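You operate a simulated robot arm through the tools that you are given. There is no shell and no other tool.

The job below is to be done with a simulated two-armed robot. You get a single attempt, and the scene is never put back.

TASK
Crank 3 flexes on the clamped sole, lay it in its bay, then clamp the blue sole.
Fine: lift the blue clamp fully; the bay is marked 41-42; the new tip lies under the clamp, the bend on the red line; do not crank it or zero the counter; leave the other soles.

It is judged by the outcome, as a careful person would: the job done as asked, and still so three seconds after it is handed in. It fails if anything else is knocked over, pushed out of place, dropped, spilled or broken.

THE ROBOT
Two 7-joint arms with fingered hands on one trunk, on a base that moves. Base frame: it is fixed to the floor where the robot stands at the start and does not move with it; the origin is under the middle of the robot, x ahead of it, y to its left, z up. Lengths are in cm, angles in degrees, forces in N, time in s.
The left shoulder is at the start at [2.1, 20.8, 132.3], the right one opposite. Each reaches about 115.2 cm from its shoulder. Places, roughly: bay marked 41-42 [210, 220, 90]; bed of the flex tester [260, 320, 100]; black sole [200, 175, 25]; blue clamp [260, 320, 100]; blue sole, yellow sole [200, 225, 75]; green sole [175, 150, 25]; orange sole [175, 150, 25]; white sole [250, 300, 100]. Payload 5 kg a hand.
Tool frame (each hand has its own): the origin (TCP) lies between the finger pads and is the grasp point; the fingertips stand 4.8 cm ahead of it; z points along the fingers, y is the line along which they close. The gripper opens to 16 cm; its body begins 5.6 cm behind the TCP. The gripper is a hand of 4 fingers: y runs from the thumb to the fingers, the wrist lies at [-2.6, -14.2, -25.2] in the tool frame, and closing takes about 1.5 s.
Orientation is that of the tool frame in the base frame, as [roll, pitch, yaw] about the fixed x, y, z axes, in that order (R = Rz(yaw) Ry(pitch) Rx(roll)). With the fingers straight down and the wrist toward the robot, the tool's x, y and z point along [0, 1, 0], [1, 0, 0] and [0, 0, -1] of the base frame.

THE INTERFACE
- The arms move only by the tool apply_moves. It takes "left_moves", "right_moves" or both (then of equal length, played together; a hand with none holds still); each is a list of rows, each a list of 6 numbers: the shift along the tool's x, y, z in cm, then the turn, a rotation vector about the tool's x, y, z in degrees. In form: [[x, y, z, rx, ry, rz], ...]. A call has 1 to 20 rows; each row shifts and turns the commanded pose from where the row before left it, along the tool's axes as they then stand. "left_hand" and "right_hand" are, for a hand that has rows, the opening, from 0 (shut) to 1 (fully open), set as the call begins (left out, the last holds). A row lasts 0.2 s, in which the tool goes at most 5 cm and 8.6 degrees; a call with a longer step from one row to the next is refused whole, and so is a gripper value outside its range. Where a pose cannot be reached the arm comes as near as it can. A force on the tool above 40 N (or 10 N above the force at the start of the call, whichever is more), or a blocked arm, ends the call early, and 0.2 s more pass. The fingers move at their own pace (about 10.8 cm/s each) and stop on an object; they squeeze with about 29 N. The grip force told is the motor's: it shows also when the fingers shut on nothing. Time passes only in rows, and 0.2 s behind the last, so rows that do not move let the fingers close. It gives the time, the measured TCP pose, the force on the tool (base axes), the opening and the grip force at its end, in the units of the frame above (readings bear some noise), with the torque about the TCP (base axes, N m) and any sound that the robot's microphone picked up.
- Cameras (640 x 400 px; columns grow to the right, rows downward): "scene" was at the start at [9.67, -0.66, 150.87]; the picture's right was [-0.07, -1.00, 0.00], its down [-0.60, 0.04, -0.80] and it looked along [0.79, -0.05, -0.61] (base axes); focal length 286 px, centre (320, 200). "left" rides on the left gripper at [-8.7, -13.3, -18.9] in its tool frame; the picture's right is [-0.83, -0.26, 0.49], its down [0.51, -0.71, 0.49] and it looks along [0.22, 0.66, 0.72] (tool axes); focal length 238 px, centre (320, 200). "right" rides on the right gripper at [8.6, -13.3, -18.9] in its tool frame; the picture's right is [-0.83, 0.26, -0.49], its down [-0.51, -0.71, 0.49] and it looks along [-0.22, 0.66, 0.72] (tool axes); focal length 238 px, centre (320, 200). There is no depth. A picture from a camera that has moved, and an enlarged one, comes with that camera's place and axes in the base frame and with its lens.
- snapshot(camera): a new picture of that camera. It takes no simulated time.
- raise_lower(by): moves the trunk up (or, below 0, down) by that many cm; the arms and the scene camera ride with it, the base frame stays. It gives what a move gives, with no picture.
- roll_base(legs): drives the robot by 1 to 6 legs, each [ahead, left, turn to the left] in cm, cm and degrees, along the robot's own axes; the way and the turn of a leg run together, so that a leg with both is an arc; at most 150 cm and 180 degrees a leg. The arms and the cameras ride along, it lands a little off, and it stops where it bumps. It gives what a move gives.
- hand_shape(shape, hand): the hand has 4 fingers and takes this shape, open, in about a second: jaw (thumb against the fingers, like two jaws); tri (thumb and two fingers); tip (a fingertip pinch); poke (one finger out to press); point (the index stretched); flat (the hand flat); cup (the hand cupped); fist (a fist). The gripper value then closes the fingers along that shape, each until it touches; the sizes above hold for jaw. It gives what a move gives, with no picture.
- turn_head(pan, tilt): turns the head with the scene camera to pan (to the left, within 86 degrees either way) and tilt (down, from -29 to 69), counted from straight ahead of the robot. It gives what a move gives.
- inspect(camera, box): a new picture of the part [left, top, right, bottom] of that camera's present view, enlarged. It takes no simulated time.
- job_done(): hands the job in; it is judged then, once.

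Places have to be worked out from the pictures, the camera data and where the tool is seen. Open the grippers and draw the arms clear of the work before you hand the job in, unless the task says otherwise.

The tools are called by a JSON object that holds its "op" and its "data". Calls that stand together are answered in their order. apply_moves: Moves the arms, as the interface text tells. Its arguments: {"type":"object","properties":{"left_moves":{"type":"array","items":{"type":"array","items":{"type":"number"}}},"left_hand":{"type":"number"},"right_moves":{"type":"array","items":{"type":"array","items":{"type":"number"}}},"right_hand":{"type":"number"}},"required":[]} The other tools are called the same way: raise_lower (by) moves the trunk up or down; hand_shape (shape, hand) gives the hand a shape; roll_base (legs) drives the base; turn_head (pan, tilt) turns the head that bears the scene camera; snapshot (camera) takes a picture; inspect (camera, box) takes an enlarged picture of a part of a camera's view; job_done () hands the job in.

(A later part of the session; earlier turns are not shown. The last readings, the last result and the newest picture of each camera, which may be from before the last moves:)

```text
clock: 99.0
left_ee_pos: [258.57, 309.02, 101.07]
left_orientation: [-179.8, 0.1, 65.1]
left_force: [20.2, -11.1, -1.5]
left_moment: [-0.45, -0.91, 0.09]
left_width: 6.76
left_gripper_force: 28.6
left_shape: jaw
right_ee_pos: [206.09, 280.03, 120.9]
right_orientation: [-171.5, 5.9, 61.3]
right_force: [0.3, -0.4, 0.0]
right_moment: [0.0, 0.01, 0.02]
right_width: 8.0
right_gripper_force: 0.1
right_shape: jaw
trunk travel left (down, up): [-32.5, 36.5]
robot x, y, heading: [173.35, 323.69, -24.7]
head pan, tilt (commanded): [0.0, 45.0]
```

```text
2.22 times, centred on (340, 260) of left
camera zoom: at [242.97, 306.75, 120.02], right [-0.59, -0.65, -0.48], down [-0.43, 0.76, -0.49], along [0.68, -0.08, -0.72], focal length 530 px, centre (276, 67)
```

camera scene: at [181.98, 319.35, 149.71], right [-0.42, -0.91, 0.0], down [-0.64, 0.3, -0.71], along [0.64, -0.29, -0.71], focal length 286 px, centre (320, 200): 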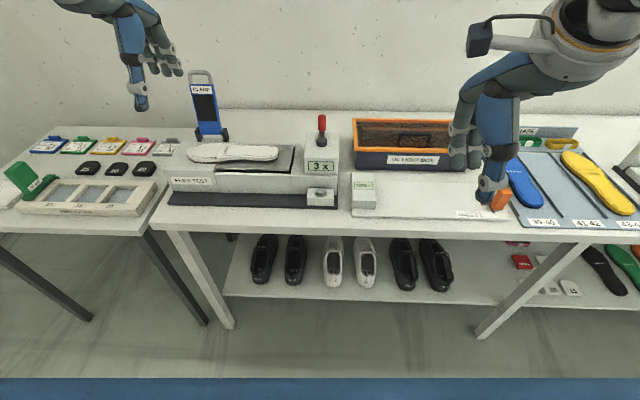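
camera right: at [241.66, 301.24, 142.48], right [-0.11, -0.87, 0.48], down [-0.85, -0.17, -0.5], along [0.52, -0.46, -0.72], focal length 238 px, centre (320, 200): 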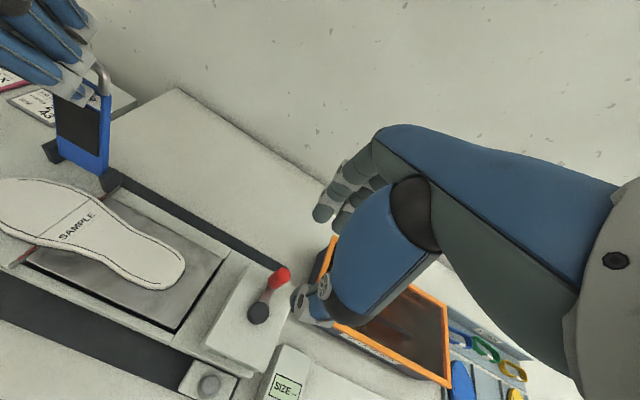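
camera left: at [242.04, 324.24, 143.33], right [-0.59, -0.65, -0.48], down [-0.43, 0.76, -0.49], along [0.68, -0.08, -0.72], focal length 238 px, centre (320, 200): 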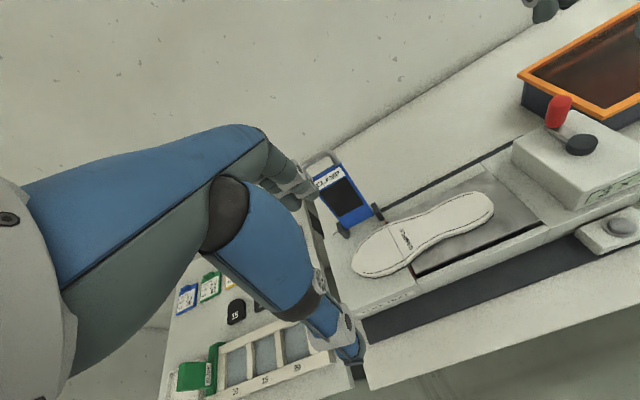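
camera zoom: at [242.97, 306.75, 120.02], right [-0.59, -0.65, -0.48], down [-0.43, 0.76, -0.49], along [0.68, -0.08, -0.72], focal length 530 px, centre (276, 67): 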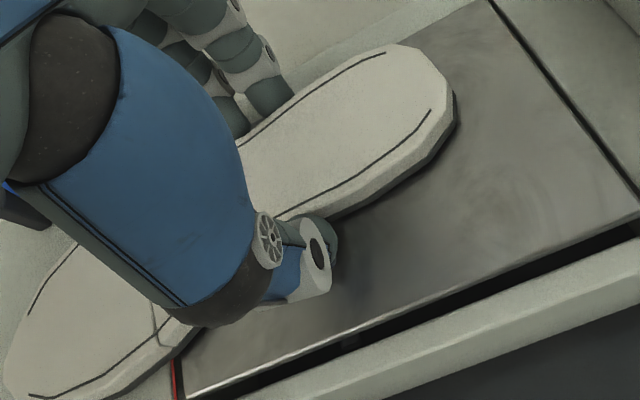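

The sole is gripped (6.8 cm, 29 N), turned only a few degrees. I lift slowly by about 2 cm and check that it follows.

{"op": "apply_moves", "data": {"left_moves": [[0, 0, -0.4, 0, 0, 0], [0, 0, -0.6, 0, 0, 0], [0, 0, -0.8, 0, 0, 0], [0, 0, -0.8, 0, 0, 0]]}}

{"op": "inspect", "data": {"camera": "scene", "box": [190, 110, 310, 200]}}

{"op": "inspect", "data": {"camera": "left", "box": [240, 170, 440, 350]}}

```text
clock: 100.0
left_ee_pos: [258.37, 309.18, 103.59]
left_orientation: [-179.8, 0.2, 65.0]
left_force: [-0.8, -0.3, -2.1]
left_moment: [-0.06, 0.05, 0.02]
left_width: 6.39
left_gripper_force: 28.8
left_shape: jaw
right_ee_pos: [205.88, 280.11, 120.91]
right_orientation: [-171.6, 6.0, 61.2]
right_force: [-0.1, 0.0, -0.2]
right_moment: [0.0, -0.02, 0.0]
right_width: 8.0
right_gripper_force: 0.0
right_shape: jaw
trunk travel left (down, up): [-32.5, 36.5]
robot x, y, heading: [173.62, 323.5, -24.7]
head pan, tilt (commanded): [0.0, 45.0]
```

```text
4.44 times, centred on (250, 155) of scene
camera zoom: at [181.82, 319.75, 149.73], right [-0.42, -0.91, 0.0], down [-0.64, 0.29, -0.71], along [0.64, -0.29, -0.71], focal length 1272 px, centre (631, 400)
```

zoom: 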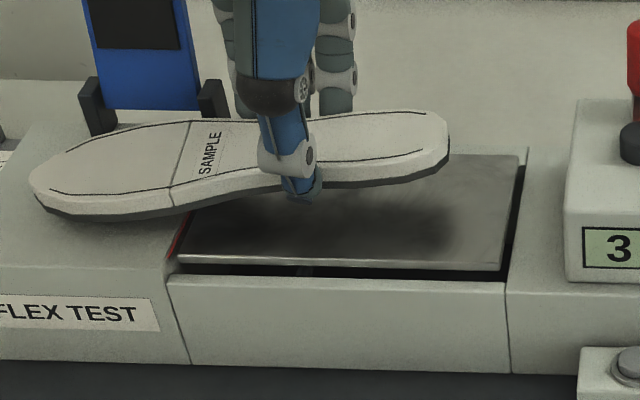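

```text
2.22 times, centred on (340, 260) of left
camera zoom: at [242.74, 306.86, 122.65], right [-0.59, -0.65, -0.48], down [-0.43, 0.76, -0.49], along [0.68, -0.08, -0.73], focal length 530 px, centre (276, 67)
```

zoom: 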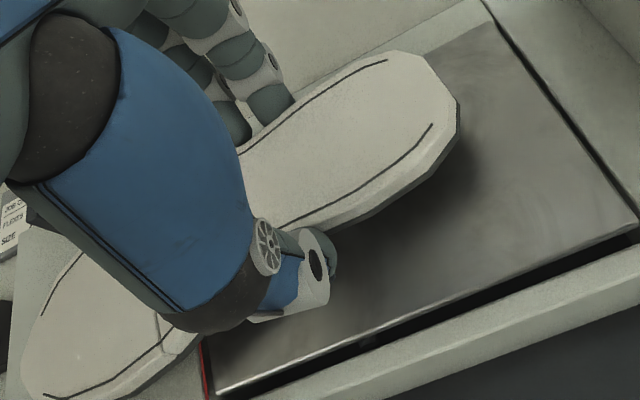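

The sole is held and lifted clear with about 2 N of weight. I raise it well above everything and draw it back from the clamp.

{"op": "apply_moves", "data": {"left_moves": [[0, -0.8, -2, 0, 0, 0], [0, -1, -3, 0, 0, 0], [0, -1.5, -3.5, 0, 0, 0], [0, -1.5, -4, 0, 0, 0], [0, -1.5, -4, 0, 0, 0], [0, -1.5, -4, 0, 0, 0], [0, -4, 0, 0, 0, 0], [0, -4, 0, 0, 0, 0], [0, -4, 0, 0, 0, 0]]}}

{"op": "snapshot", "data": {"camera": "scene"}}

{"op": "snapshot", "data": {"camera": "left"}}

```text
clock: 102.0
left_ee_pos: [240.37, 317.51, 124.5]
left_orientation: [179.9, 0.1, 64.9]
left_force: [-1.3, 1.1, -2.2]
left_moment: [-0.15, -0.03, 0.03]
left_width: 6.36
left_gripper_force: 28.7
left_shape: jaw
right_ee_pos: [205.74, 280.13, 121.0]
right_orientation: [-171.7, 6.0, 61.3]
right_force: [-1.2, -0.2, 0.3]
right_moment: [-0.02, -0.1, 0.01]
right_width: 8.0
right_gripper_force: 0.0
right_shape: jaw
trunk travel left (down, up): [-32.5, 36.5]
robot x, y, heading: [173.77, 323.73, -24.6]
head pan, tilt (commanded): [0.0, 45.0]
```

```text
taken
camera scene: at [181.63, 319.84, 149.75], right [-0.42, -0.91, 0.0], down [-0.64, 0.29, -0.71], along [0.64, -0.29, -0.71], focal length 286 px, centre (320, 200)
```

scene: 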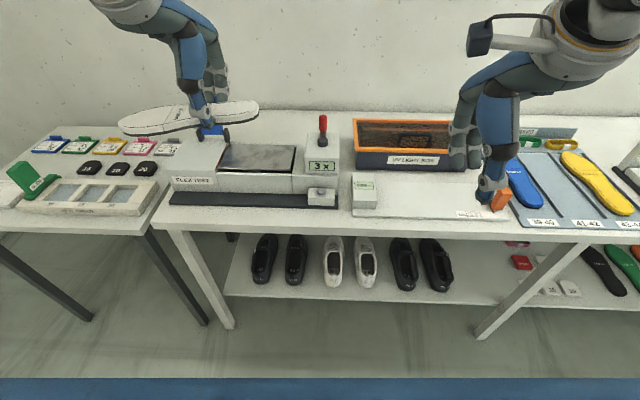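

```text
taken
camera left: at [224.63, 315.21, 143.42], right [-0.59, -0.65, -0.48], down [-0.43, 0.76, -0.49], along [0.69, -0.08, -0.72], focal length 238 px, centre (320, 200)
```

left: 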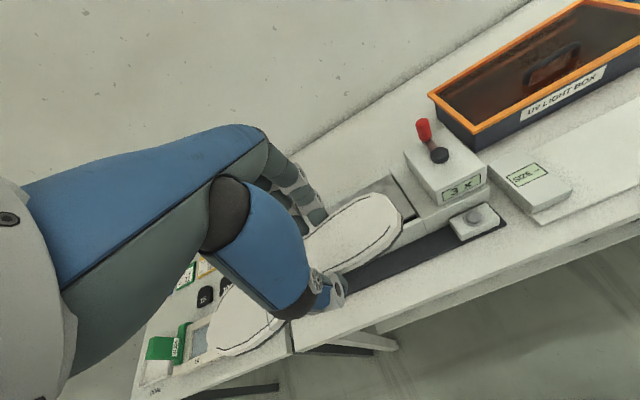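

The sole is securely held and the counter still shows 3 x. I drive right along the bench to face the tray.

{"op": "roll_base", "data": {"legs": [[0, -73, 0]]}}

{"op": "snapshot", "data": {"camera": "scene"}}

{"op": "snapshot", "data": {"camera": "left"}}

```text
clock: 105.9
left_ee_pos: [210.52, 251.62, 124.32]
left_orientation: [-180.0, 0.0, 65.4]
left_force: [-0.1, -0.3, -2.0]
left_moment: [-0.05, 0.05, 0.02]
left_width: 6.36
left_gripper_force: 28.5
left_shape: jaw
right_ee_pos: [176.11, 214.12, 120.93]
right_orientation: [-171.5, 6.0, 61.5]
right_force: [-0.7, 0.0, -0.3]
right_moment: [0.02, 0.01, -0.02]
right_width: 7.97
right_gripper_force: 0.2
right_shape: jaw
trunk travel left (down, up): [-32.5, 36.5]
robot x, y, heading: [143.46, 257.53, -24.1]
head pan, tilt (commanded): [0.0, 45.0]
```

```text
taken
camera scene: at [151.79, 253.69, 149.73], right [-0.41, -0.91, 0.0], down [-0.64, 0.29, -0.71], along [0.64, -0.29, -0.71], focal length 286 px, centre (320, 200)
```

scene: 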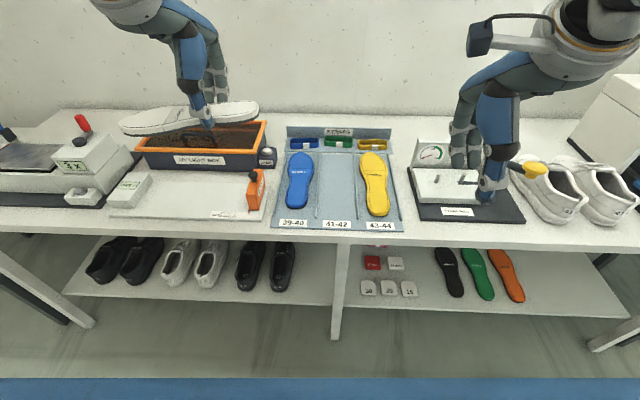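

```text
taken
camera left: at [194.85, 249.23, 143.29], right [-0.59, -0.65, -0.48], down [-0.43, 0.76, -0.49], along [0.69, -0.08, -0.72], focal length 238 px, centre (320, 200)
```

left: 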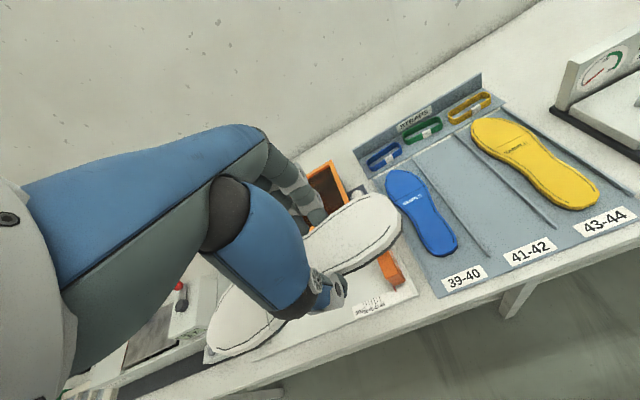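

I'm in front of the tray; bay 41‑42 is the empty middle one. I enlarge it from both cameras to measure it.

{"op": "inspect", "data": {"camera": "scene", "box": [265, 115, 415, 240]}}

{"op": "inspect", "data": {"camera": "left", "box": [360, 70, 640, 300]}}

```text
3.20 times, centred on (340, 178) of scene
camera zoom: at [151.79, 253.69, 149.73], right [-0.41, -0.91, 0.0], down [-0.64, 0.29, -0.71], along [0.64, -0.29, -0.71], focal length 916 px, centre (256, 272)
```

zoom: 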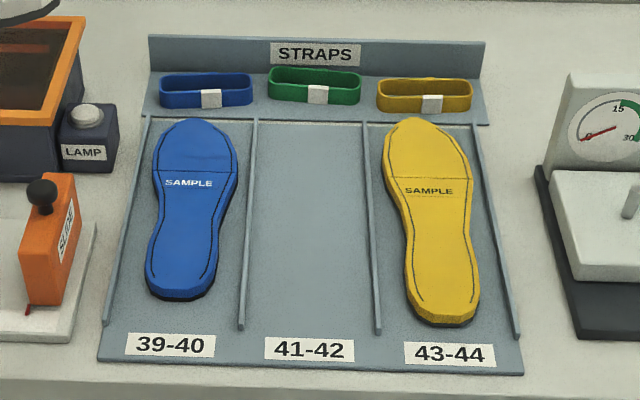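

```text
1.74 times, centred on (500, 185) of left
camera zoom: at [194.85, 249.23, 143.29], right [-0.59, -0.65, -0.48], down [-0.43, 0.76, -0.49], along [0.69, -0.08, -0.72], focal length 414 px, centre (7, 226)
```

zoom: 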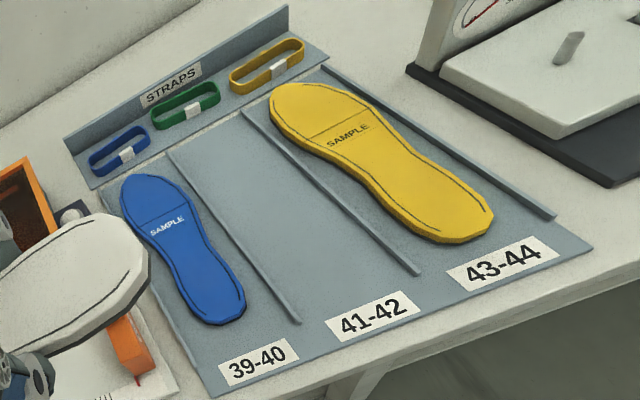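

Tray surface is at about z 86.7; bay 41‑42 is 12.8 cm wide, 32 long, centred near (214.5, 219.1), its axis pointing at −27 degrees. The sole in hand points at about 74 degrees, so I turn the hand by 101 degrees at this height to aim the toe at the wall.

{"op": "apply_moves", "data": {"left_moves": [[0, 0, 0, 0, 0, 8.45], [0, 0, 0, 0, 0, 8.45], [0, 0, 0, 0, 0, 8.45], [0, 0, 0, 0, 0, 8.45], [0, 0, 0, 0, 0, 8.45], [0, 0, 0, 0, 0, 8.45], [0, 0, 0, 0, 0, 8.45], [0, 0, 0, 0, 0, 8.45], [0, 0, 0, 0, 0, 8.45], [0, 0, 0, 0, 0, 8.45], [0, 0, 0, 0, 0, 8.45], [0, 0, 0, 0, 0, 8.45], [0, 0, 0, 0, 0, 0]]}}

{"op": "snapshot", "data": {"camera": "scene"}}

{"op": "snapshot", "data": {"camera": "left"}}

```text
clock: 108.7
left_ee_pos: [210.43, 251.67, 124.34]
left_orientation: [179.8, 0.0, -36.2]
left_force: [-0.8, 0.3, -2.1]
left_moment: [0.03, 0.07, 0.01]
left_width: 6.34
left_gripper_force: 29.4
left_shape: jaw
right_ee_pos: [175.94, 214.15, 120.9]
right_orientation: [-171.6, 6.0, 61.4]
right_force: [-0.8, 0.5, 0.1]
right_moment: [-0.03, -0.02, -0.01]
right_width: 7.96
right_gripper_force: 0.1
right_shape: jaw
trunk travel left (down, up): [-32.5, 36.5]
robot x, y, heading: [143.59, 257.73, -24.5]
head pan, tilt (commanded): [0.0, 45.0]
```

```text
taken
camera scene: at [151.78, 253.8, 149.74], right [-0.41, -0.91, 0.0], down [-0.64, 0.29, -0.71], along [0.64, -0.29, -0.71], focal length 286 px, centre (320, 200)
```

scene: 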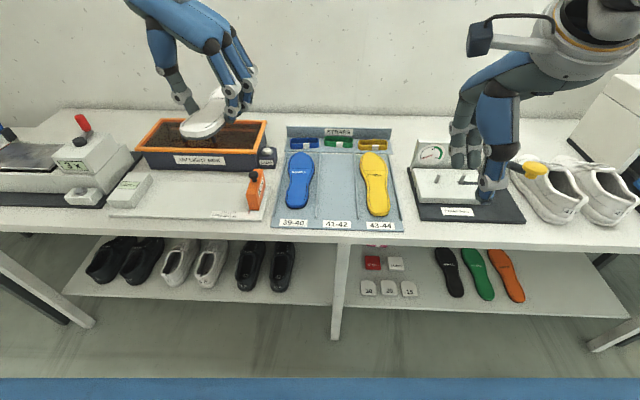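

```text
taken
camera left: at [211.38, 267.51, 143.23], right [-0.52, 0.7, -0.49], down [0.83, 0.27, -0.49], along [-0.21, -0.66, -0.72], focal length 238 px, centre (320, 200)
```

left: 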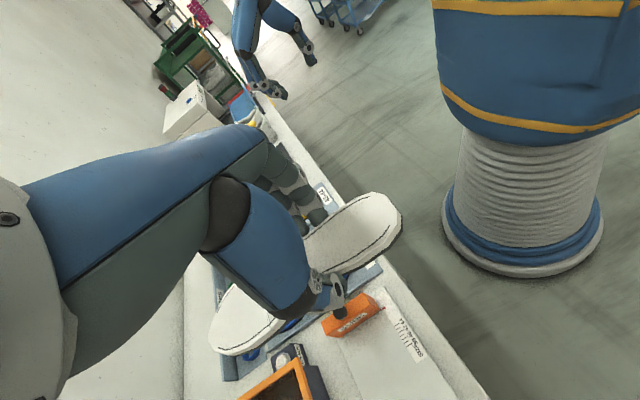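

The toe now points to the wall. I carry the sole right, over bay 41‑42, at the same height and look again.

{"op": "apply_moves", "data": {"left_moves": [[2.55, 3.586, 0, 0, 0, 0], [2.55, 3.586, 0, 0, 0, 0], [2.55, 3.586, 0, 0, 0, 0], [2.55, 3.586, 0, 0, 0, 0], [2.55, 3.586, 0, 0, 0, 0], [2.55, 3.586, 0, 0, 0, 0], [2.55, 3.586, 0, 0, 0, 0], [0, 0, 4, 0, 0, 0], [0, 0, 4, 0, 0, 0], [0, 0, 4, 0, 0, 0], [0, 0, 4, 0, 0, 0], [0, 0, 0, 0, 0, 0]]}}

{"op": "snapshot", "data": {"camera": "scene"}}

{"op": "snapshot", "data": {"camera": "left"}}

{"op": "snapshot", "data": {"camera": "right"}}

```text
clock: 111.3
left_ee_pos: [210.01, 220.69, 108.44]
left_orientation: [179.9, 0.0, -36.2]
left_force: [-1.4, 0.3, -2.6]
left_moment: [0.08, 0.04, -0.04]
left_width: 6.32
left_gripper_force: 29.0
left_shape: jaw
right_ee_pos: [175.95, 214.22, 120.99]
right_orientation: [-171.6, 5.9, 61.5]
right_force: [-0.4, 0.4, -0.7]
right_moment: [0.01, -0.04, -0.02]
right_width: 7.99
right_gripper_force: 0.1
right_shape: jaw
trunk travel left (down, up): [-32.5, 36.5]
robot x, y, heading: [143.7, 257.32, -24.6]
head pan, tilt (commanded): [0.0, 45.0]
```

```text
taken
camera scene: at [151.72, 253.72, 149.74], right [-0.41, -0.91, 0.0], down [-0.64, 0.29, -0.71], along [0.64, -0.29, -0.71], focal length 286 px, centre (320, 200)
```

scene: 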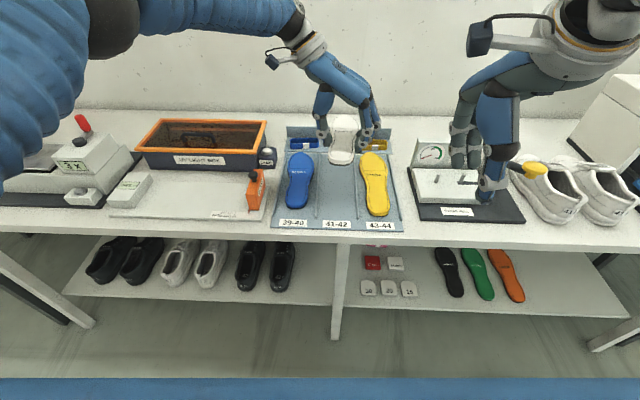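

```text
taken
camera left: at [210.86, 236.49, 127.32], right [-0.52, 0.7, -0.49], down [0.83, 0.27, -0.49], along [-0.21, -0.66, -0.72], focal length 238 px, centre (320, 200)
```

left: 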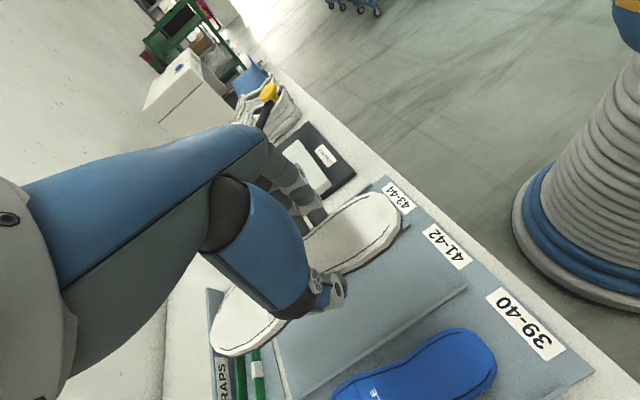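

```text
taken
camera right: at [171.93, 228.53, 140.49], right [-0.09, -0.85, 0.53], down [-0.94, -0.11, -0.33], along [0.33, -0.52, -0.78], focal length 238 px, centre (320, 200)
```

right: 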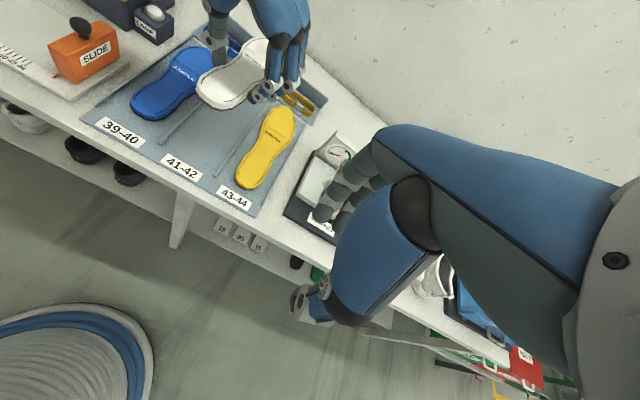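

The sole hovers over the middle bay. I enlarge the scene and right-hand views to check its axis against the ridges.

{"op": "inspect", "data": {"camera": "scene", "box": [265, 80, 415, 240]}}

{"op": "inspect", "data": {"camera": "right", "box": [80, 0, 340, 220]}}

```text
2.50 times, centred on (340, 160) of scene
camera zoom: at [151.72, 253.72, 149.74], right [-0.41, -0.91, 0.0], down [-0.64, 0.29, -0.71], along [0.64, -0.29, -0.71], focal length 715 px, centre (270, 300)
```

zoom: 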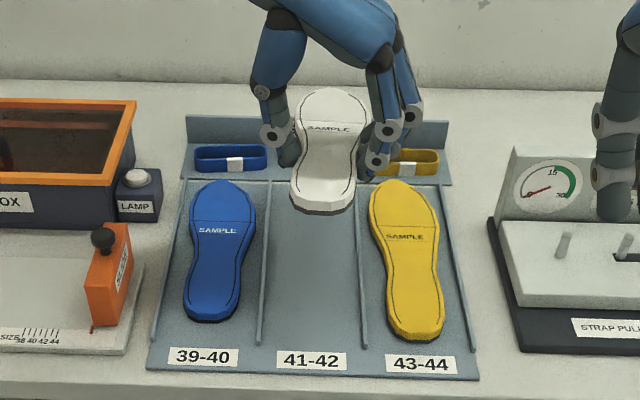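

```text
1.82 times, centred on (210, 110) of right
camera zoom: at [171.93, 228.53, 140.49], right [-0.09, -0.85, 0.53], down [-0.94, -0.11, -0.33], along [0.33, -0.52, -0.78], focal length 433 px, centre (520, 364)
```

zoom: 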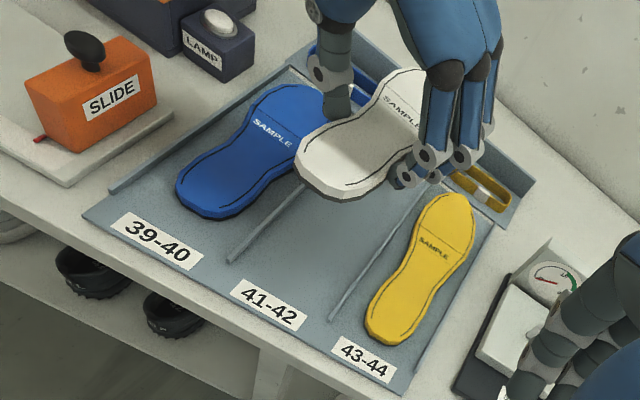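

Toe hangs about 2.4 cm lower than the heel and the axis is about 3.5 degrees off the bay. I correct tilt, yaw and offset, then lower to a few centimetres above the tray.

{"op": "apply_moves", "data": {"left_moves": [[-1.12, -0.69, 0, 0, 4.8, -3.5], [-0.335, 0, 3.986, 0, 0, 0], [-0.335, 0, 3.986, 0, 0, 0], [-0.25, 0, 2.99, 0, 0, 0], [0, 0, 0, 0, 0, 0]]}}

{"op": "inspect", "data": {"camera": "scene", "box": [265, 80, 415, 240]}}

{"op": "inspect", "data": {"camera": "right", "box": [80, 0, 340, 220]}}

{"op": "inspect", "data": {"camera": "left", "box": [180, 160, 500, 400]}}

```text
clock: 112.5
left_ee_pos: [209.62, 221.91, 97.29]
left_orientation: [179.7, -4.7, -32.7]
left_force: [0.0, 0.7, -1.3]
left_moment: [0.06, 0.1, 0.01]
left_width: 6.4
left_gripper_force: 29.2
left_shape: jaw
right_ee_pos: [175.96, 214.12, 120.91]
right_orientation: [-171.6, 5.9, 61.5]
right_force: [-1.0, 0.3, -0.1]
right_moment: [-0.02, -0.05, -0.01]
right_width: 7.97
right_gripper_force: 0.1
right_shape: jaw
trunk travel left (down, up): [-32.5, 36.5]
robot x, y, heading: [142.96, 257.89, -24.5]
head pan, tilt (commanded): [0.0, 45.0]
```

```text
2.50 times, centred on (340, 160) of scene
camera zoom: at [151.79, 253.71, 149.74], right [-0.41, -0.91, 0.0], down [-0.64, 0.29, -0.71], along [0.64, -0.29, -0.71], focal length 715 px, centre (270, 300)
```

zoom: 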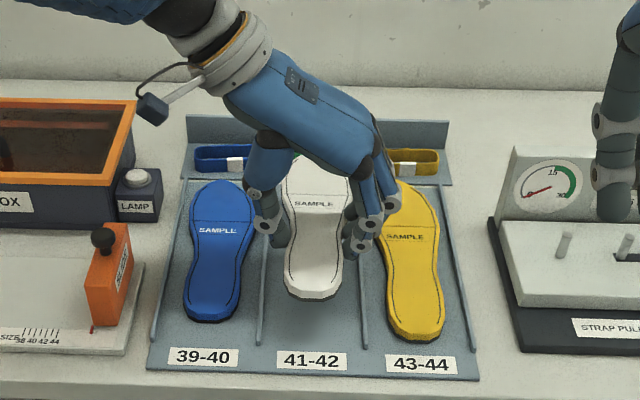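

```text
1.82 times, centred on (210, 110) of right
camera zoom: at [172.0, 228.52, 140.47], right [-0.09, -0.85, 0.53], down [-0.94, -0.11, -0.33], along [0.33, -0.52, -0.78], focal length 433 px, centre (520, 364)
```

zoom: 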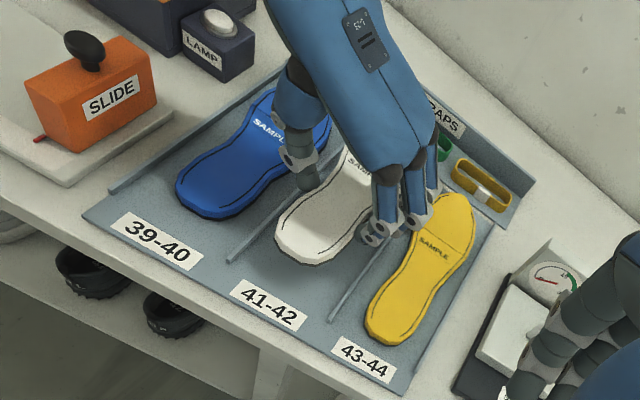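

```text
1.67 times, centred on (340, 280) of left
camera zoom: at [208.18, 238.6, 115.42], right [-0.53, 0.64, -0.56], down [0.84, 0.3, -0.45], along [-0.12, -0.7, -0.7], focal length 397 px, centre (287, 67)
```

zoom: 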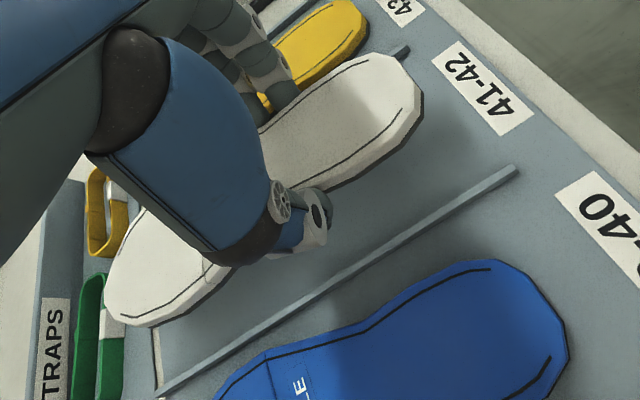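

The sole is centred above the bay. I lower it in small steps until it touches.

{"op": "apply_moves", "data": {"left_moves": [[-0.126, 0, 1.495, 0, 0, 0], [-0.126, 0, 1.495, 0, 0, 0], [-0.067, 0, 0.8, 0, 0, 0], [-0.042, 0, 0.5, 0, 0, 0]]}}

{"op": "inspect", "data": {"camera": "scene", "box": [265, 80, 415, 240]}}

{"op": "inspect", "data": {"camera": "left", "box": [180, 160, 500, 400]}}

```text
clock: 113.5
left_ee_pos: [209.55, 221.93, 93.08]
left_orientation: [179.7, -4.7, -32.7]
left_force: [0.8, 0.2, -2.6]
left_moment: [0.03, 0.11, 0.01]
left_width: 6.34
left_gripper_force: 28.4
left_shape: jaw
right_ee_pos: [176.13, 214.18, 120.99]
right_orientation: [-171.5, 5.9, 61.5]
right_force: [0.7, 0.2, 0.1]
right_moment: [0.01, 0.01, 0.02]
right_width: 7.97
right_gripper_force: 0.0
right_shape: jaw
trunk travel left (down, up): [-32.5, 36.5]
robot x, y, heading: [143.56, 257.84, -24.1]
head pan, tilt (commanded): [0.0, 45.0]
```

```text
2.50 times, centred on (340, 160) of scene
camera zoom: at [151.82, 253.72, 149.73], right [-0.41, -0.91, 0.0], down [-0.64, 0.29, -0.71], along [0.64, -0.29, -0.71], focal length 715 px, centre (270, 300)
```

zoom: 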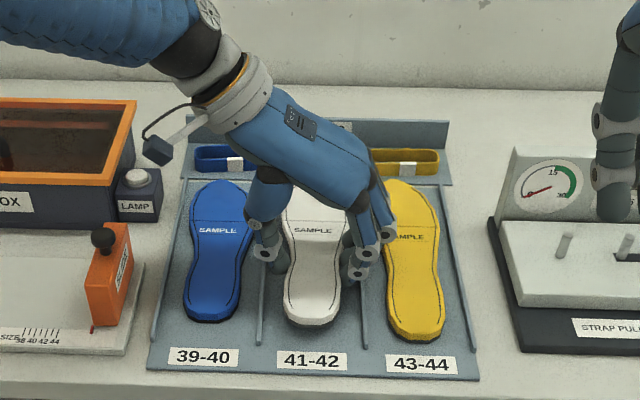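

```text
1.67 times, centred on (340, 280) of left
camera zoom: at [208.14, 238.63, 111.13], right [-0.53, 0.64, -0.56], down [0.84, 0.3, -0.45], along [-0.12, -0.7, -0.7], focal length 397 px, centre (287, 67)
```

zoom: 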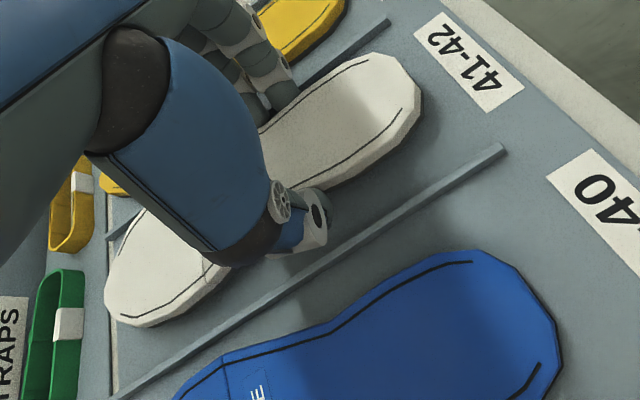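

Well centred between the ridges, not yet touching. I continue down in small steps.

{"op": "apply_moves", "data": {"left_moves": [[-0.025, 0, 0.3, 0, 0, 0], [-0.025, 0, 0.3, 0, 0, 0], [-0.025, 0, 0.3, 0, 0, 0]]}}

```text
clock: 114.3
left_ee_pos: [209.48, 221.94, 92.14]
left_orientation: [179.8, -4.8, -32.6]
left_force: [-0.8, -0.1, -1.5]
left_moment: [0.07, 0.13, -0.01]
left_width: 6.33
left_gripper_force: 28.6
left_shape: jaw
right_ee_pos: [176.03, 214.3, 120.99]
right_orientation: [-171.6, 6.0, 61.5]
right_force: [0.1, -0.8, -0.2]
right_moment: [0.0, 0.03, 0.01]
right_width: 7.98
right_gripper_force: 0.0
right_shape: jaw
trunk travel left (down, up): [-32.5, 36.5]
robot x, y, heading: [143.57, 257.39, -24.3]
head pan, tilt (commanded): [0.0, 45.0]
```

Still free at TCP z 92.1. I keep lowering by small steps.

{"op": "apply_moves", "data": {"left_moves": [[-0.025, 0, 0.3, 0, 0, 0], [-0.025, 0, 0.3, 0, 0, 0], [-0.017, 0, 0.2, 0, 0, 0]]}}

{"op": "inspect", "data": {"camera": "scene", "box": [290, 120, 390, 220]}}

{"op": "inspect", "data": {"camera": "left", "box": [220, 180, 440, 345]}}

```text
clock: 115.1
left_ee_pos: [209.46, 221.75, 91.65]
left_orientation: [179.7, -5.0, -32.5]
left_force: [-2.1, 2.2, 19.2]
left_moment: [-0.49, 0.72, -0.04]
left_width: 6.37
left_gripper_force: 29.1
left_shape: jaw
right_ee_pos: [175.91, 214.25, 120.98]
right_orientation: [-171.6, 5.9, 61.5]
right_force: [0.1, -0.4, 0.0]
right_moment: [0.02, -0.02, -0.03]
right_width: 7.99
right_gripper_force: 0.1
right_shape: jaw
trunk travel left (down, up): [-32.5, 36.5]
robot x, y, heading: [143.72, 257.95, -24.2]
head pan, tilt (commanded): [0.0, 45.0]
```

```text
4.00 times, centred on (340, 170) of scene
camera zoom: at [151.66, 253.8, 149.77], right [-0.41, -0.91, 0.0], down [-0.64, 0.29, -0.71], along [0.64, -0.29, -0.71], focal length 1145 px, centre (240, 320)
```

zoom: 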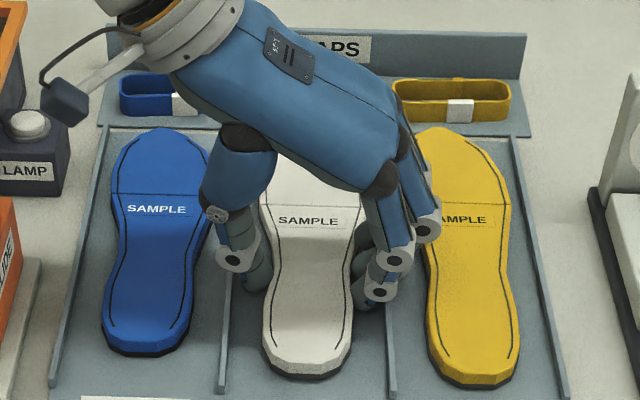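

```text
2.42 times, centred on (330, 262) of left
camera zoom: at [208.04, 238.61, 109.7], right [-0.53, 0.64, -0.56], down [0.84, 0.3, -0.45], along [-0.12, -0.71, -0.7], focal length 578 px, centre (296, 48)
```

zoom: 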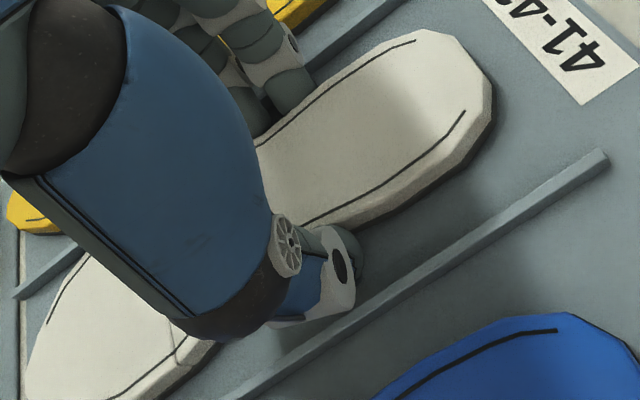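

The sole has touched down. I ease up slightly, open just enough to let go, and lift straight up.

{"op": "apply_moves", "data": {"left_moves": [[0.02, 0, -0.25, 0, 0, 0], [0, 0, 0, 0, 0, 0], [0, 0, 0, 0, 0, 0], [0, 0, 0, 0, 0, 0]], "left_hand": 0.46}}

{"op": "inspect", "data": {"camera": "scene", "box": [290, 120, 390, 220]}}

{"op": "inspect", "data": {"camera": "left", "box": [220, 180, 440, 345]}}

```text
clock: 116.1
left_ee_pos: [209.49, 221.97, 91.69]
left_orientation: [179.6, -4.8, -32.5]
left_force: [0.4, 0.8, 11.4]
left_moment: [-0.1, 0.17, 0.02]
left_width: 7.02
left_gripper_force: 0.1
left_shape: jaw
right_ee_pos: [175.95, 214.26, 120.86]
right_orientation: [-171.6, 5.9, 61.6]
right_force: [0.6, 0.0, 0.4]
right_moment: [-0.01, 0.02, -0.02]
right_width: 7.96
right_gripper_force: 0.0
right_shape: jaw
trunk travel left (down, up): [-32.5, 36.5]
robot x, y, heading: [143.43, 257.31, -24.2]
head pan, tilt (commanded): [0.0, 45.0]
```

```text
4.00 times, centred on (340, 170) of scene
camera zoom: at [151.73, 253.75, 149.74], right [-0.41, -0.91, 0.0], down [-0.64, 0.29, -0.71], along [0.64, -0.29, -0.71], focal length 1145 px, centre (240, 320)
```

zoom: 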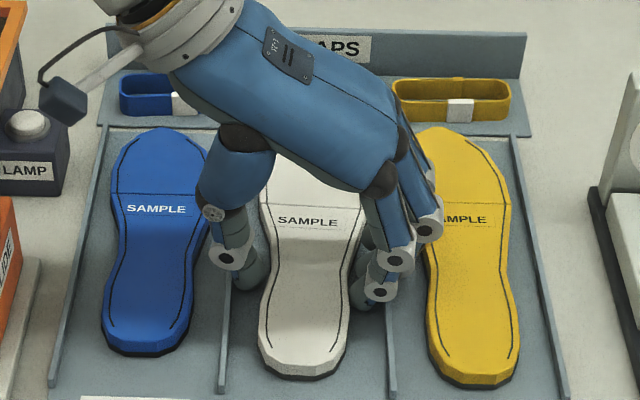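

```text
2.42 times, centred on (330, 262) of left
camera zoom: at [208.09, 238.65, 109.73], right [-0.53, 0.64, -0.56], down [0.84, 0.3, -0.45], along [-0.12, -0.7, -0.7], focal length 578 px, centre (296, 48)
```

zoom: 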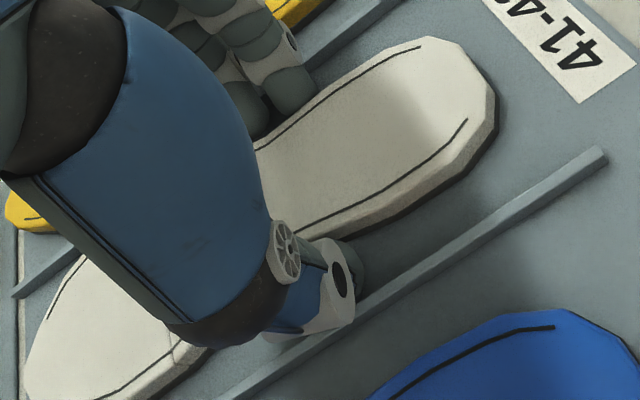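

The sole is released and lies flat in bay 41‑42. I lift the hand straight up.

{"op": "apply_moves", "data": {"left_moves": [[0.042, 0, -0.5, 0, 0, 0], [0.084, 0, -1, 0, 0, 0], [0.17, 0, -2, 0, 0, 0], [0.335, 0, -3.99, 0, 0, 0], [0.335, 0, -3.99, 0, 0, 0], [0.335, 0, -3.99, 0, 0, 0], [0.335, 0, -3.99, 0, 0, 0]]}}

{"op": "snapshot", "data": {"camera": "scene"}}

{"op": "inspect", "data": {"camera": "scene", "box": [265, 80, 415, 240]}}

{"op": "inspect", "data": {"camera": "right", "box": [80, 0, 340, 220]}}

```text
clock: 117.7
left_ee_pos: [209.51, 221.78, 111.23]
left_orientation: [179.8, -4.7, -32.7]
left_force: [-0.8, 0.6, -1.8]
left_moment: [-0.03, -0.14, 0.01]
left_width: 7.3
left_gripper_force: 0.1
left_shape: jaw
right_ee_pos: [175.77, 214.2, 120.99]
right_orientation: [-171.6, 5.9, 61.5]
right_force: [-1.4, 0.0, -0.2]
right_moment: [-0.04, -0.13, 0.01]
right_width: 7.98
right_gripper_force: 0.0
right_shape: jaw
trunk travel left (down, up): [-32.5, 36.5]
robot x, y, heading: [143.61, 257.75, -24.4]
head pan, tilt (commanded): [0.0, 45.0]
```

```text
taken
camera scene: at [151.68, 253.76, 149.74], right [-0.41, -0.91, 0.0], down [-0.64, 0.29, -0.71], along [0.64, -0.29, -0.71], focal length 286 px, centre (320, 200)
```

scene: 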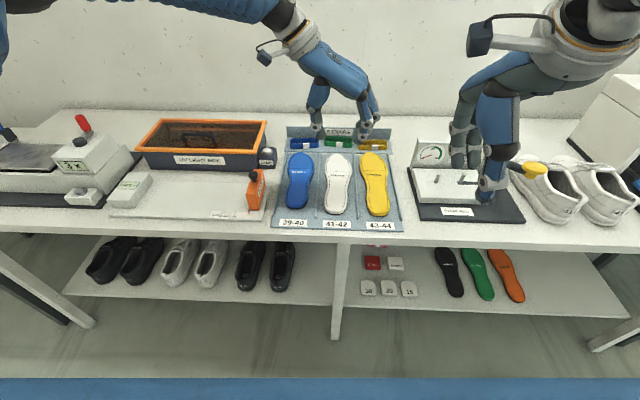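

```text
2.50 times, centred on (340, 160) of scene
camera zoom: at [151.68, 253.76, 149.74], right [-0.41, -0.91, 0.0], down [-0.64, 0.29, -0.71], along [0.64, -0.29, -0.71], focal length 715 px, centre (270, 300)
```

zoom: 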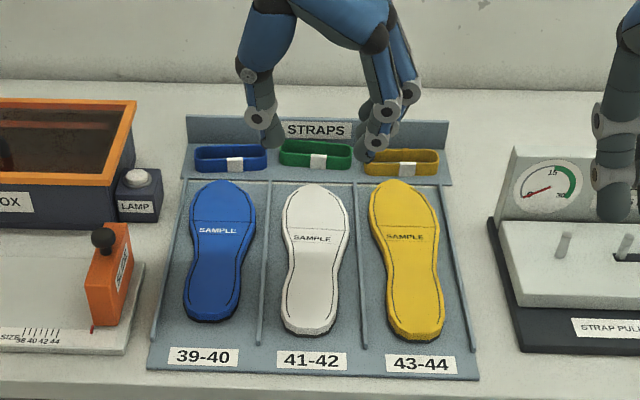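

```text
1.82 times, centred on (210, 110) of right
camera zoom: at [171.89, 228.57, 140.5], right [-0.09, -0.85, 0.53], down [-0.94, -0.11, -0.33], along [0.33, -0.52, -0.78], focal length 433 px, centre (520, 364)
```

zoom: 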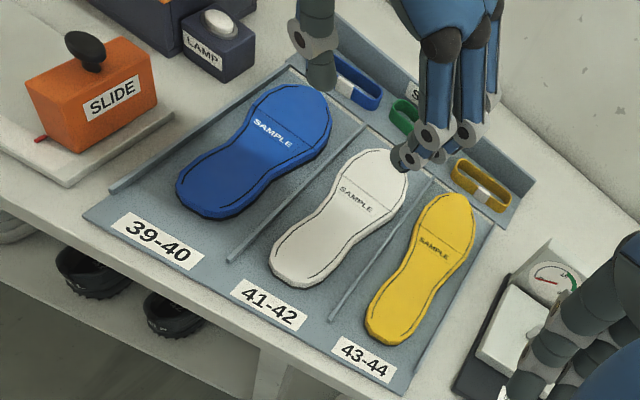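

The white sole lies neatly in bay 41‑42 with its neighbours undisturbed. Now I measure the blue sole for grasping.

{"op": "inspect", "data": {"camera": "scene", "box": [275, 140, 335, 220]}}

{"op": "inspect", "data": {"camera": "right", "box": [140, 20, 270, 130]}}

```text
5.00 times, centred on (305, 180) of scene
camera zoom: at [151.68, 253.76, 149.74], right [-0.41, -0.91, 0.0], down [-0.64, 0.29, -0.71], along [0.64, -0.29, -0.71], focal length 1431 px, centre (395, 300)
```

zoom: 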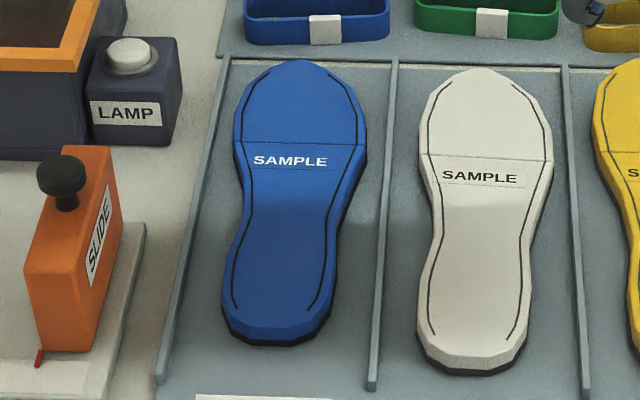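

```text
3.64 times, centred on (205, 75) of right
camera zoom: at [171.89, 228.57, 140.5], right [-0.09, -0.85, 0.53], down [-0.94, -0.11, -0.33], along [0.33, -0.52, -0.78], focal length 867 px, centre (738, 654)
```

zoom: 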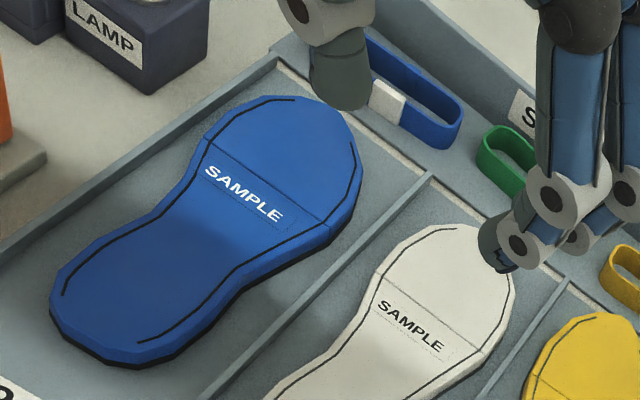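

Blue sole: heel about (208.9, 235.9), toe (233.9, 224.6), bend line about 9.5 cm from the toe, waist centre near (217.6, 231.7), with about 3 cm free on each side. I level the hand and move it above the waist with a narrow opening.

{"op": "apply_moves", "data": {"left_moves": [[0, 0, 0, 0, -4.75, 0], [0.46, -4.22, 0, 0, 0, 0], [0.46, -4.22, 0, 0, 0, 0], [0.46, -4.22, 0, 0, 0, 0], [0, 0, 4, 0, 0, 0], [0, 0, 4, 0, 0, 0], [0, 0, 3, 0, 0, 0], [0, 0, 0, 0, 0, 0]], "left_hand": 0.49}}

{"op": "inspect", "data": {"camera": "scene", "box": [255, 110, 375, 220]}}

{"op": "inspect", "data": {"camera": "left", "box": [200, 160, 460, 360]}}

{"op": "inspect", "data": {"camera": "right", "box": [100, 0, 300, 160]}}

```text
clock: 119.5
left_ee_pos: [217.45, 231.89, 100.22]
left_orientation: [179.7, -0.1, -32.6]
left_force: [-0.3, 0.2, 0.2]
left_moment: [-0.01, -0.04, -0.01]
left_width: 7.81
left_gripper_force: 0.1
left_shape: jaw
right_ee_pos: [175.99, 214.19, 121.03]
right_orientation: [-171.6, 6.0, 61.5]
right_force: [0.6, 0.4, -0.9]
right_moment: [0.02, -0.03, 0.03]
right_width: 8.0
right_gripper_force: 0.1
right_shape: jaw
trunk travel left (down, up): [-32.5, 36.5]
robot x, y, heading: [143.36, 258.02, -24.5]
head pan, tilt (commanded): [0.0, 45.0]
```

```text
3.64 times, centred on (315, 165) of scene
camera zoom: at [151.74, 253.73, 149.74], right [-0.41, -0.91, 0.0], down [-0.64, 0.29, -0.71], along [0.64, -0.29, -0.71], focal length 1041 px, centre (338, 327)
```

zoom: 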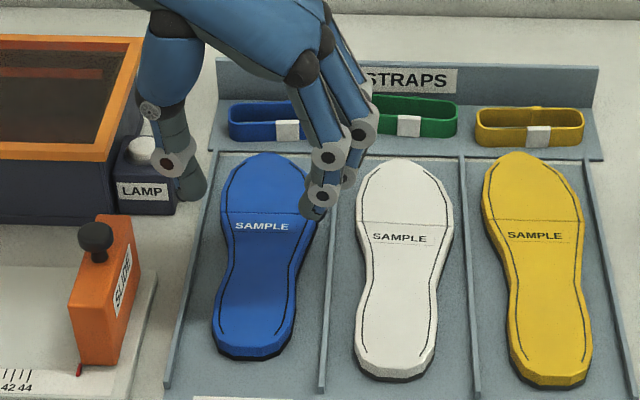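

```text
2.00 times, centred on (330, 260) of left
camera zoom: at [217.4, 247.69, 118.98], right [-0.56, 0.67, -0.49], down [0.81, 0.32, -0.49], along [-0.17, -0.67, -0.72], focal length 477 px, centre (300, 80)
```

zoom: 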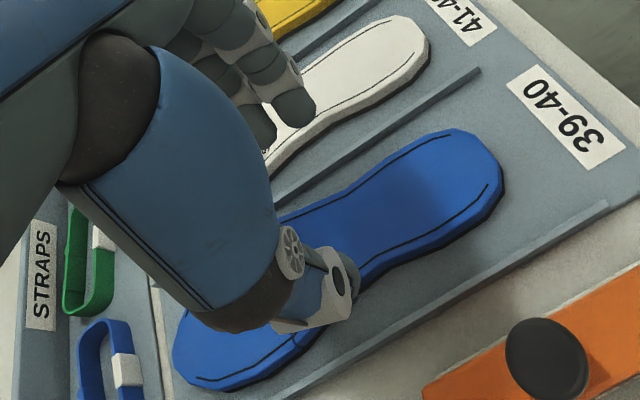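

```text
2.50 times, centred on (200, 80) of right
camera zoom: at [171.95, 228.54, 140.49], right [-0.09, -0.85, 0.53], down [-0.94, -0.11, -0.33], along [0.33, -0.52, -0.78], focal length 596 px, centre (620, 500)
```

zoom: 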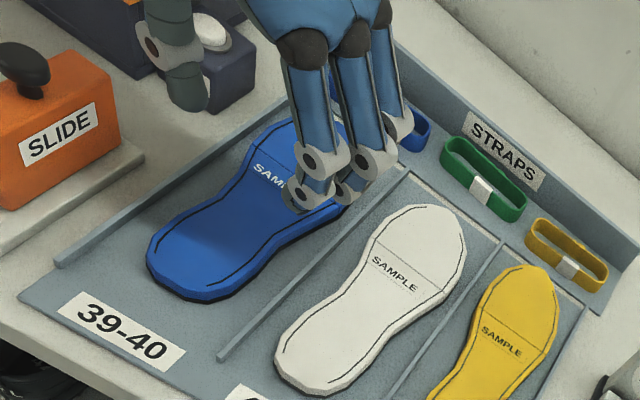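

Projecting down, the hand should go about 0.45 cm right. I correct and lower around the blue waist.

{"op": "apply_moves", "data": {"left_moves": [[0, 0.45, 1, 0, 0, 0], [0, 0, 3, 0, 0, 0], [0, 0, 2.2, 0, 0, 0], [0, 0, 0, 0, 0, 0]]}}

{"op": "inspect", "data": {"camera": "scene", "box": [255, 130, 375, 220]}}

{"op": "inspect", "data": {"camera": "left", "box": [200, 160, 460, 360]}}

{"op": "inspect", "data": {"camera": "right", "box": [120, 20, 280, 140]}}

```text
clock: 120.5
left_ee_pos: [217.15, 231.38, 93.95]
left_orientation: [179.7, 0.1, -32.7]
left_force: [0.2, -0.9, 0.6]
left_moment: [-0.04, -0.01, -0.01]
left_width: 7.83
left_gripper_force: 0.0
left_shape: jaw
right_ee_pos: [176.04, 214.24, 121.02]
right_orientation: [-171.6, 5.9, 61.5]
right_force: [0.0, -0.9, -0.1]
right_moment: [-0.02, -0.04, -0.01]
right_width: 7.99
right_gripper_force: 0.1
right_shape: jaw
trunk travel left (down, up): [-32.5, 36.5]
robot x, y, heading: [143.67, 257.12, -24.4]
head pan, tilt (commanded): [0.0, 45.0]
```

```text
4.44 times, centred on (315, 175) of scene
camera zoom: at [151.77, 253.73, 149.74], right [-0.41, -0.91, 0.0], down [-0.64, 0.29, -0.71], along [0.64, -0.29, -0.71], focal length 1272 px, centre (342, 311)
```

zoom: 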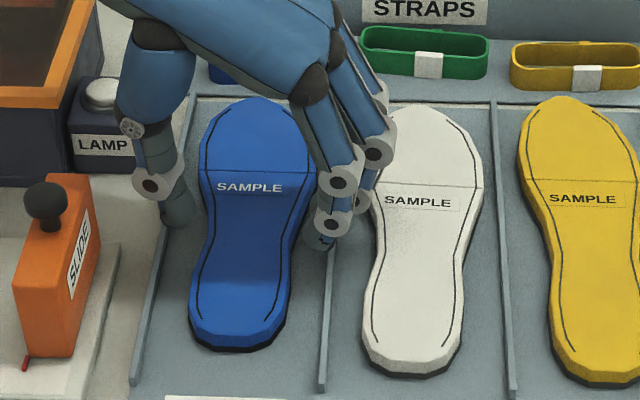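

```text
2.00 times, centred on (330, 260) of left
camera zoom: at [217.16, 247.27, 112.71], right [-0.56, 0.67, -0.49], down [0.81, 0.32, -0.49], along [-0.17, -0.67, -0.72], focal length 477 px, centre (300, 80)
```

zoom: 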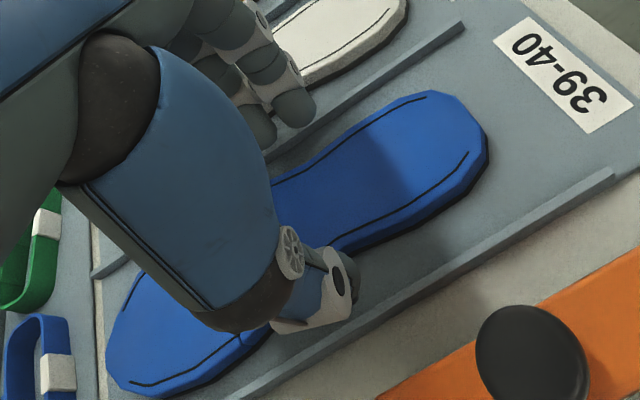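

```text
3.33 times, centred on (200, 80) of right
camera zoom: at [171.98, 228.55, 140.48], right [-0.09, -0.85, 0.53], down [-0.94, -0.11, -0.33], along [0.33, -0.52, -0.78], focal length 794 px, centre (720, 600)
```

zoom: 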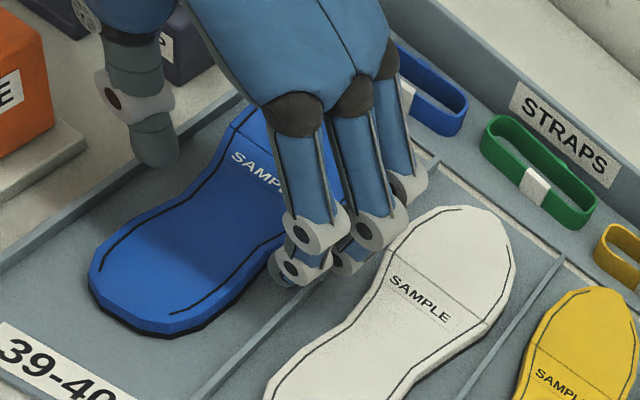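

The outer fingers would come down on the ridge here. I raise 1 cm, shift 2.2 cm toward the heel and turn the hand 3 degrees closer to the sole's axis, where there is more room.

{"op": "apply_moves", "data": {"left_moves": [[0, 0, -1, 0, 0, 0], [-2.2, 0.1, 0, 0, 0, -3], [0, 0, 0, 0, 0, 0]]}}

{"op": "inspect", "data": {"camera": "scene", "box": [255, 130, 375, 220]}}

{"op": "inspect", "data": {"camera": "right", "box": [120, 20, 280, 140]}}

{"op": "inspect", "data": {"camera": "left", "box": [200, 160, 460, 360]}}

```text
clock: 121.3
left_ee_pos: [215.45, 232.27, 94.85]
left_orientation: [179.7, 0.1, -29.5]
left_force: [1.1, -0.1, 0.0]
left_moment: [0.03, 0.01, -0.01]
left_width: 7.83
left_gripper_force: 0.1
left_shape: jaw
right_ee_pos: [176.05, 214.11, 120.95]
right_orientation: [-171.5, 5.9, 61.5]
right_force: [0.5, -0.4, -1.2]
right_moment: [0.07, 0.04, -0.04]
right_width: 8.01
right_gripper_force: 0.0
right_shape: jaw
trunk travel left (down, up): [-32.5, 36.5]
robot x, y, heading: [143.61, 257.56, -24.4]
head pan, tilt (commanded): [0.0, 45.0]
```

```text
4.44 times, centred on (315, 175) of scene
camera zoom: at [151.86, 253.6, 149.72], right [-0.41, -0.91, 0.0], down [-0.64, 0.29, -0.71], along [0.64, -0.29, -0.71], focal length 1272 px, centre (342, 311)
```

zoom: 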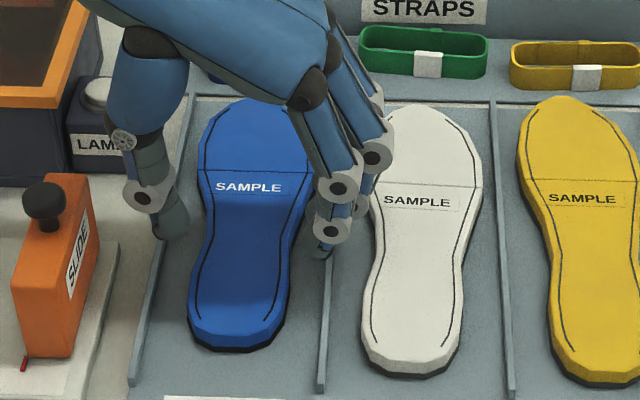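

```text
3.33 times, centred on (200, 80) of right
camera zoom: at [172.07, 228.41, 140.42], right [-0.09, -0.85, 0.53], down [-0.94, -0.11, -0.33], along [0.33, -0.52, -0.79], focal length 794 px, centre (720, 600)
```

zoom: 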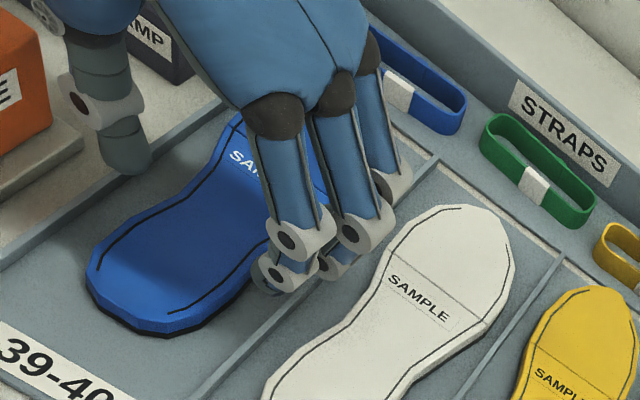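

```text
2.00 times, centred on (330, 260) of left
camera zoom: at [214.46, 248.18, 113.68], right [-0.6, 0.64, -0.49], down [0.79, 0.36, -0.49], along [-0.14, -0.68, -0.72], focal length 477 px, centre (300, 80)
```

zoom: 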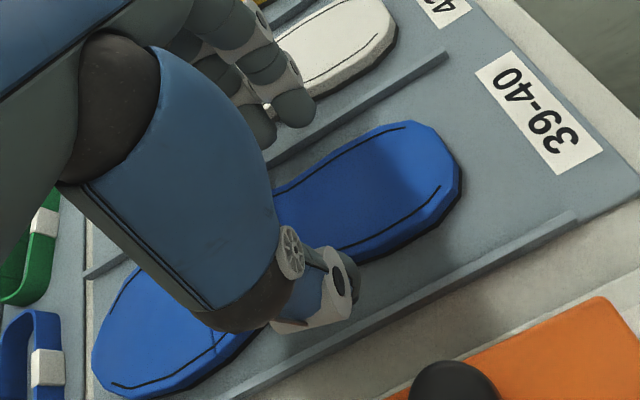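

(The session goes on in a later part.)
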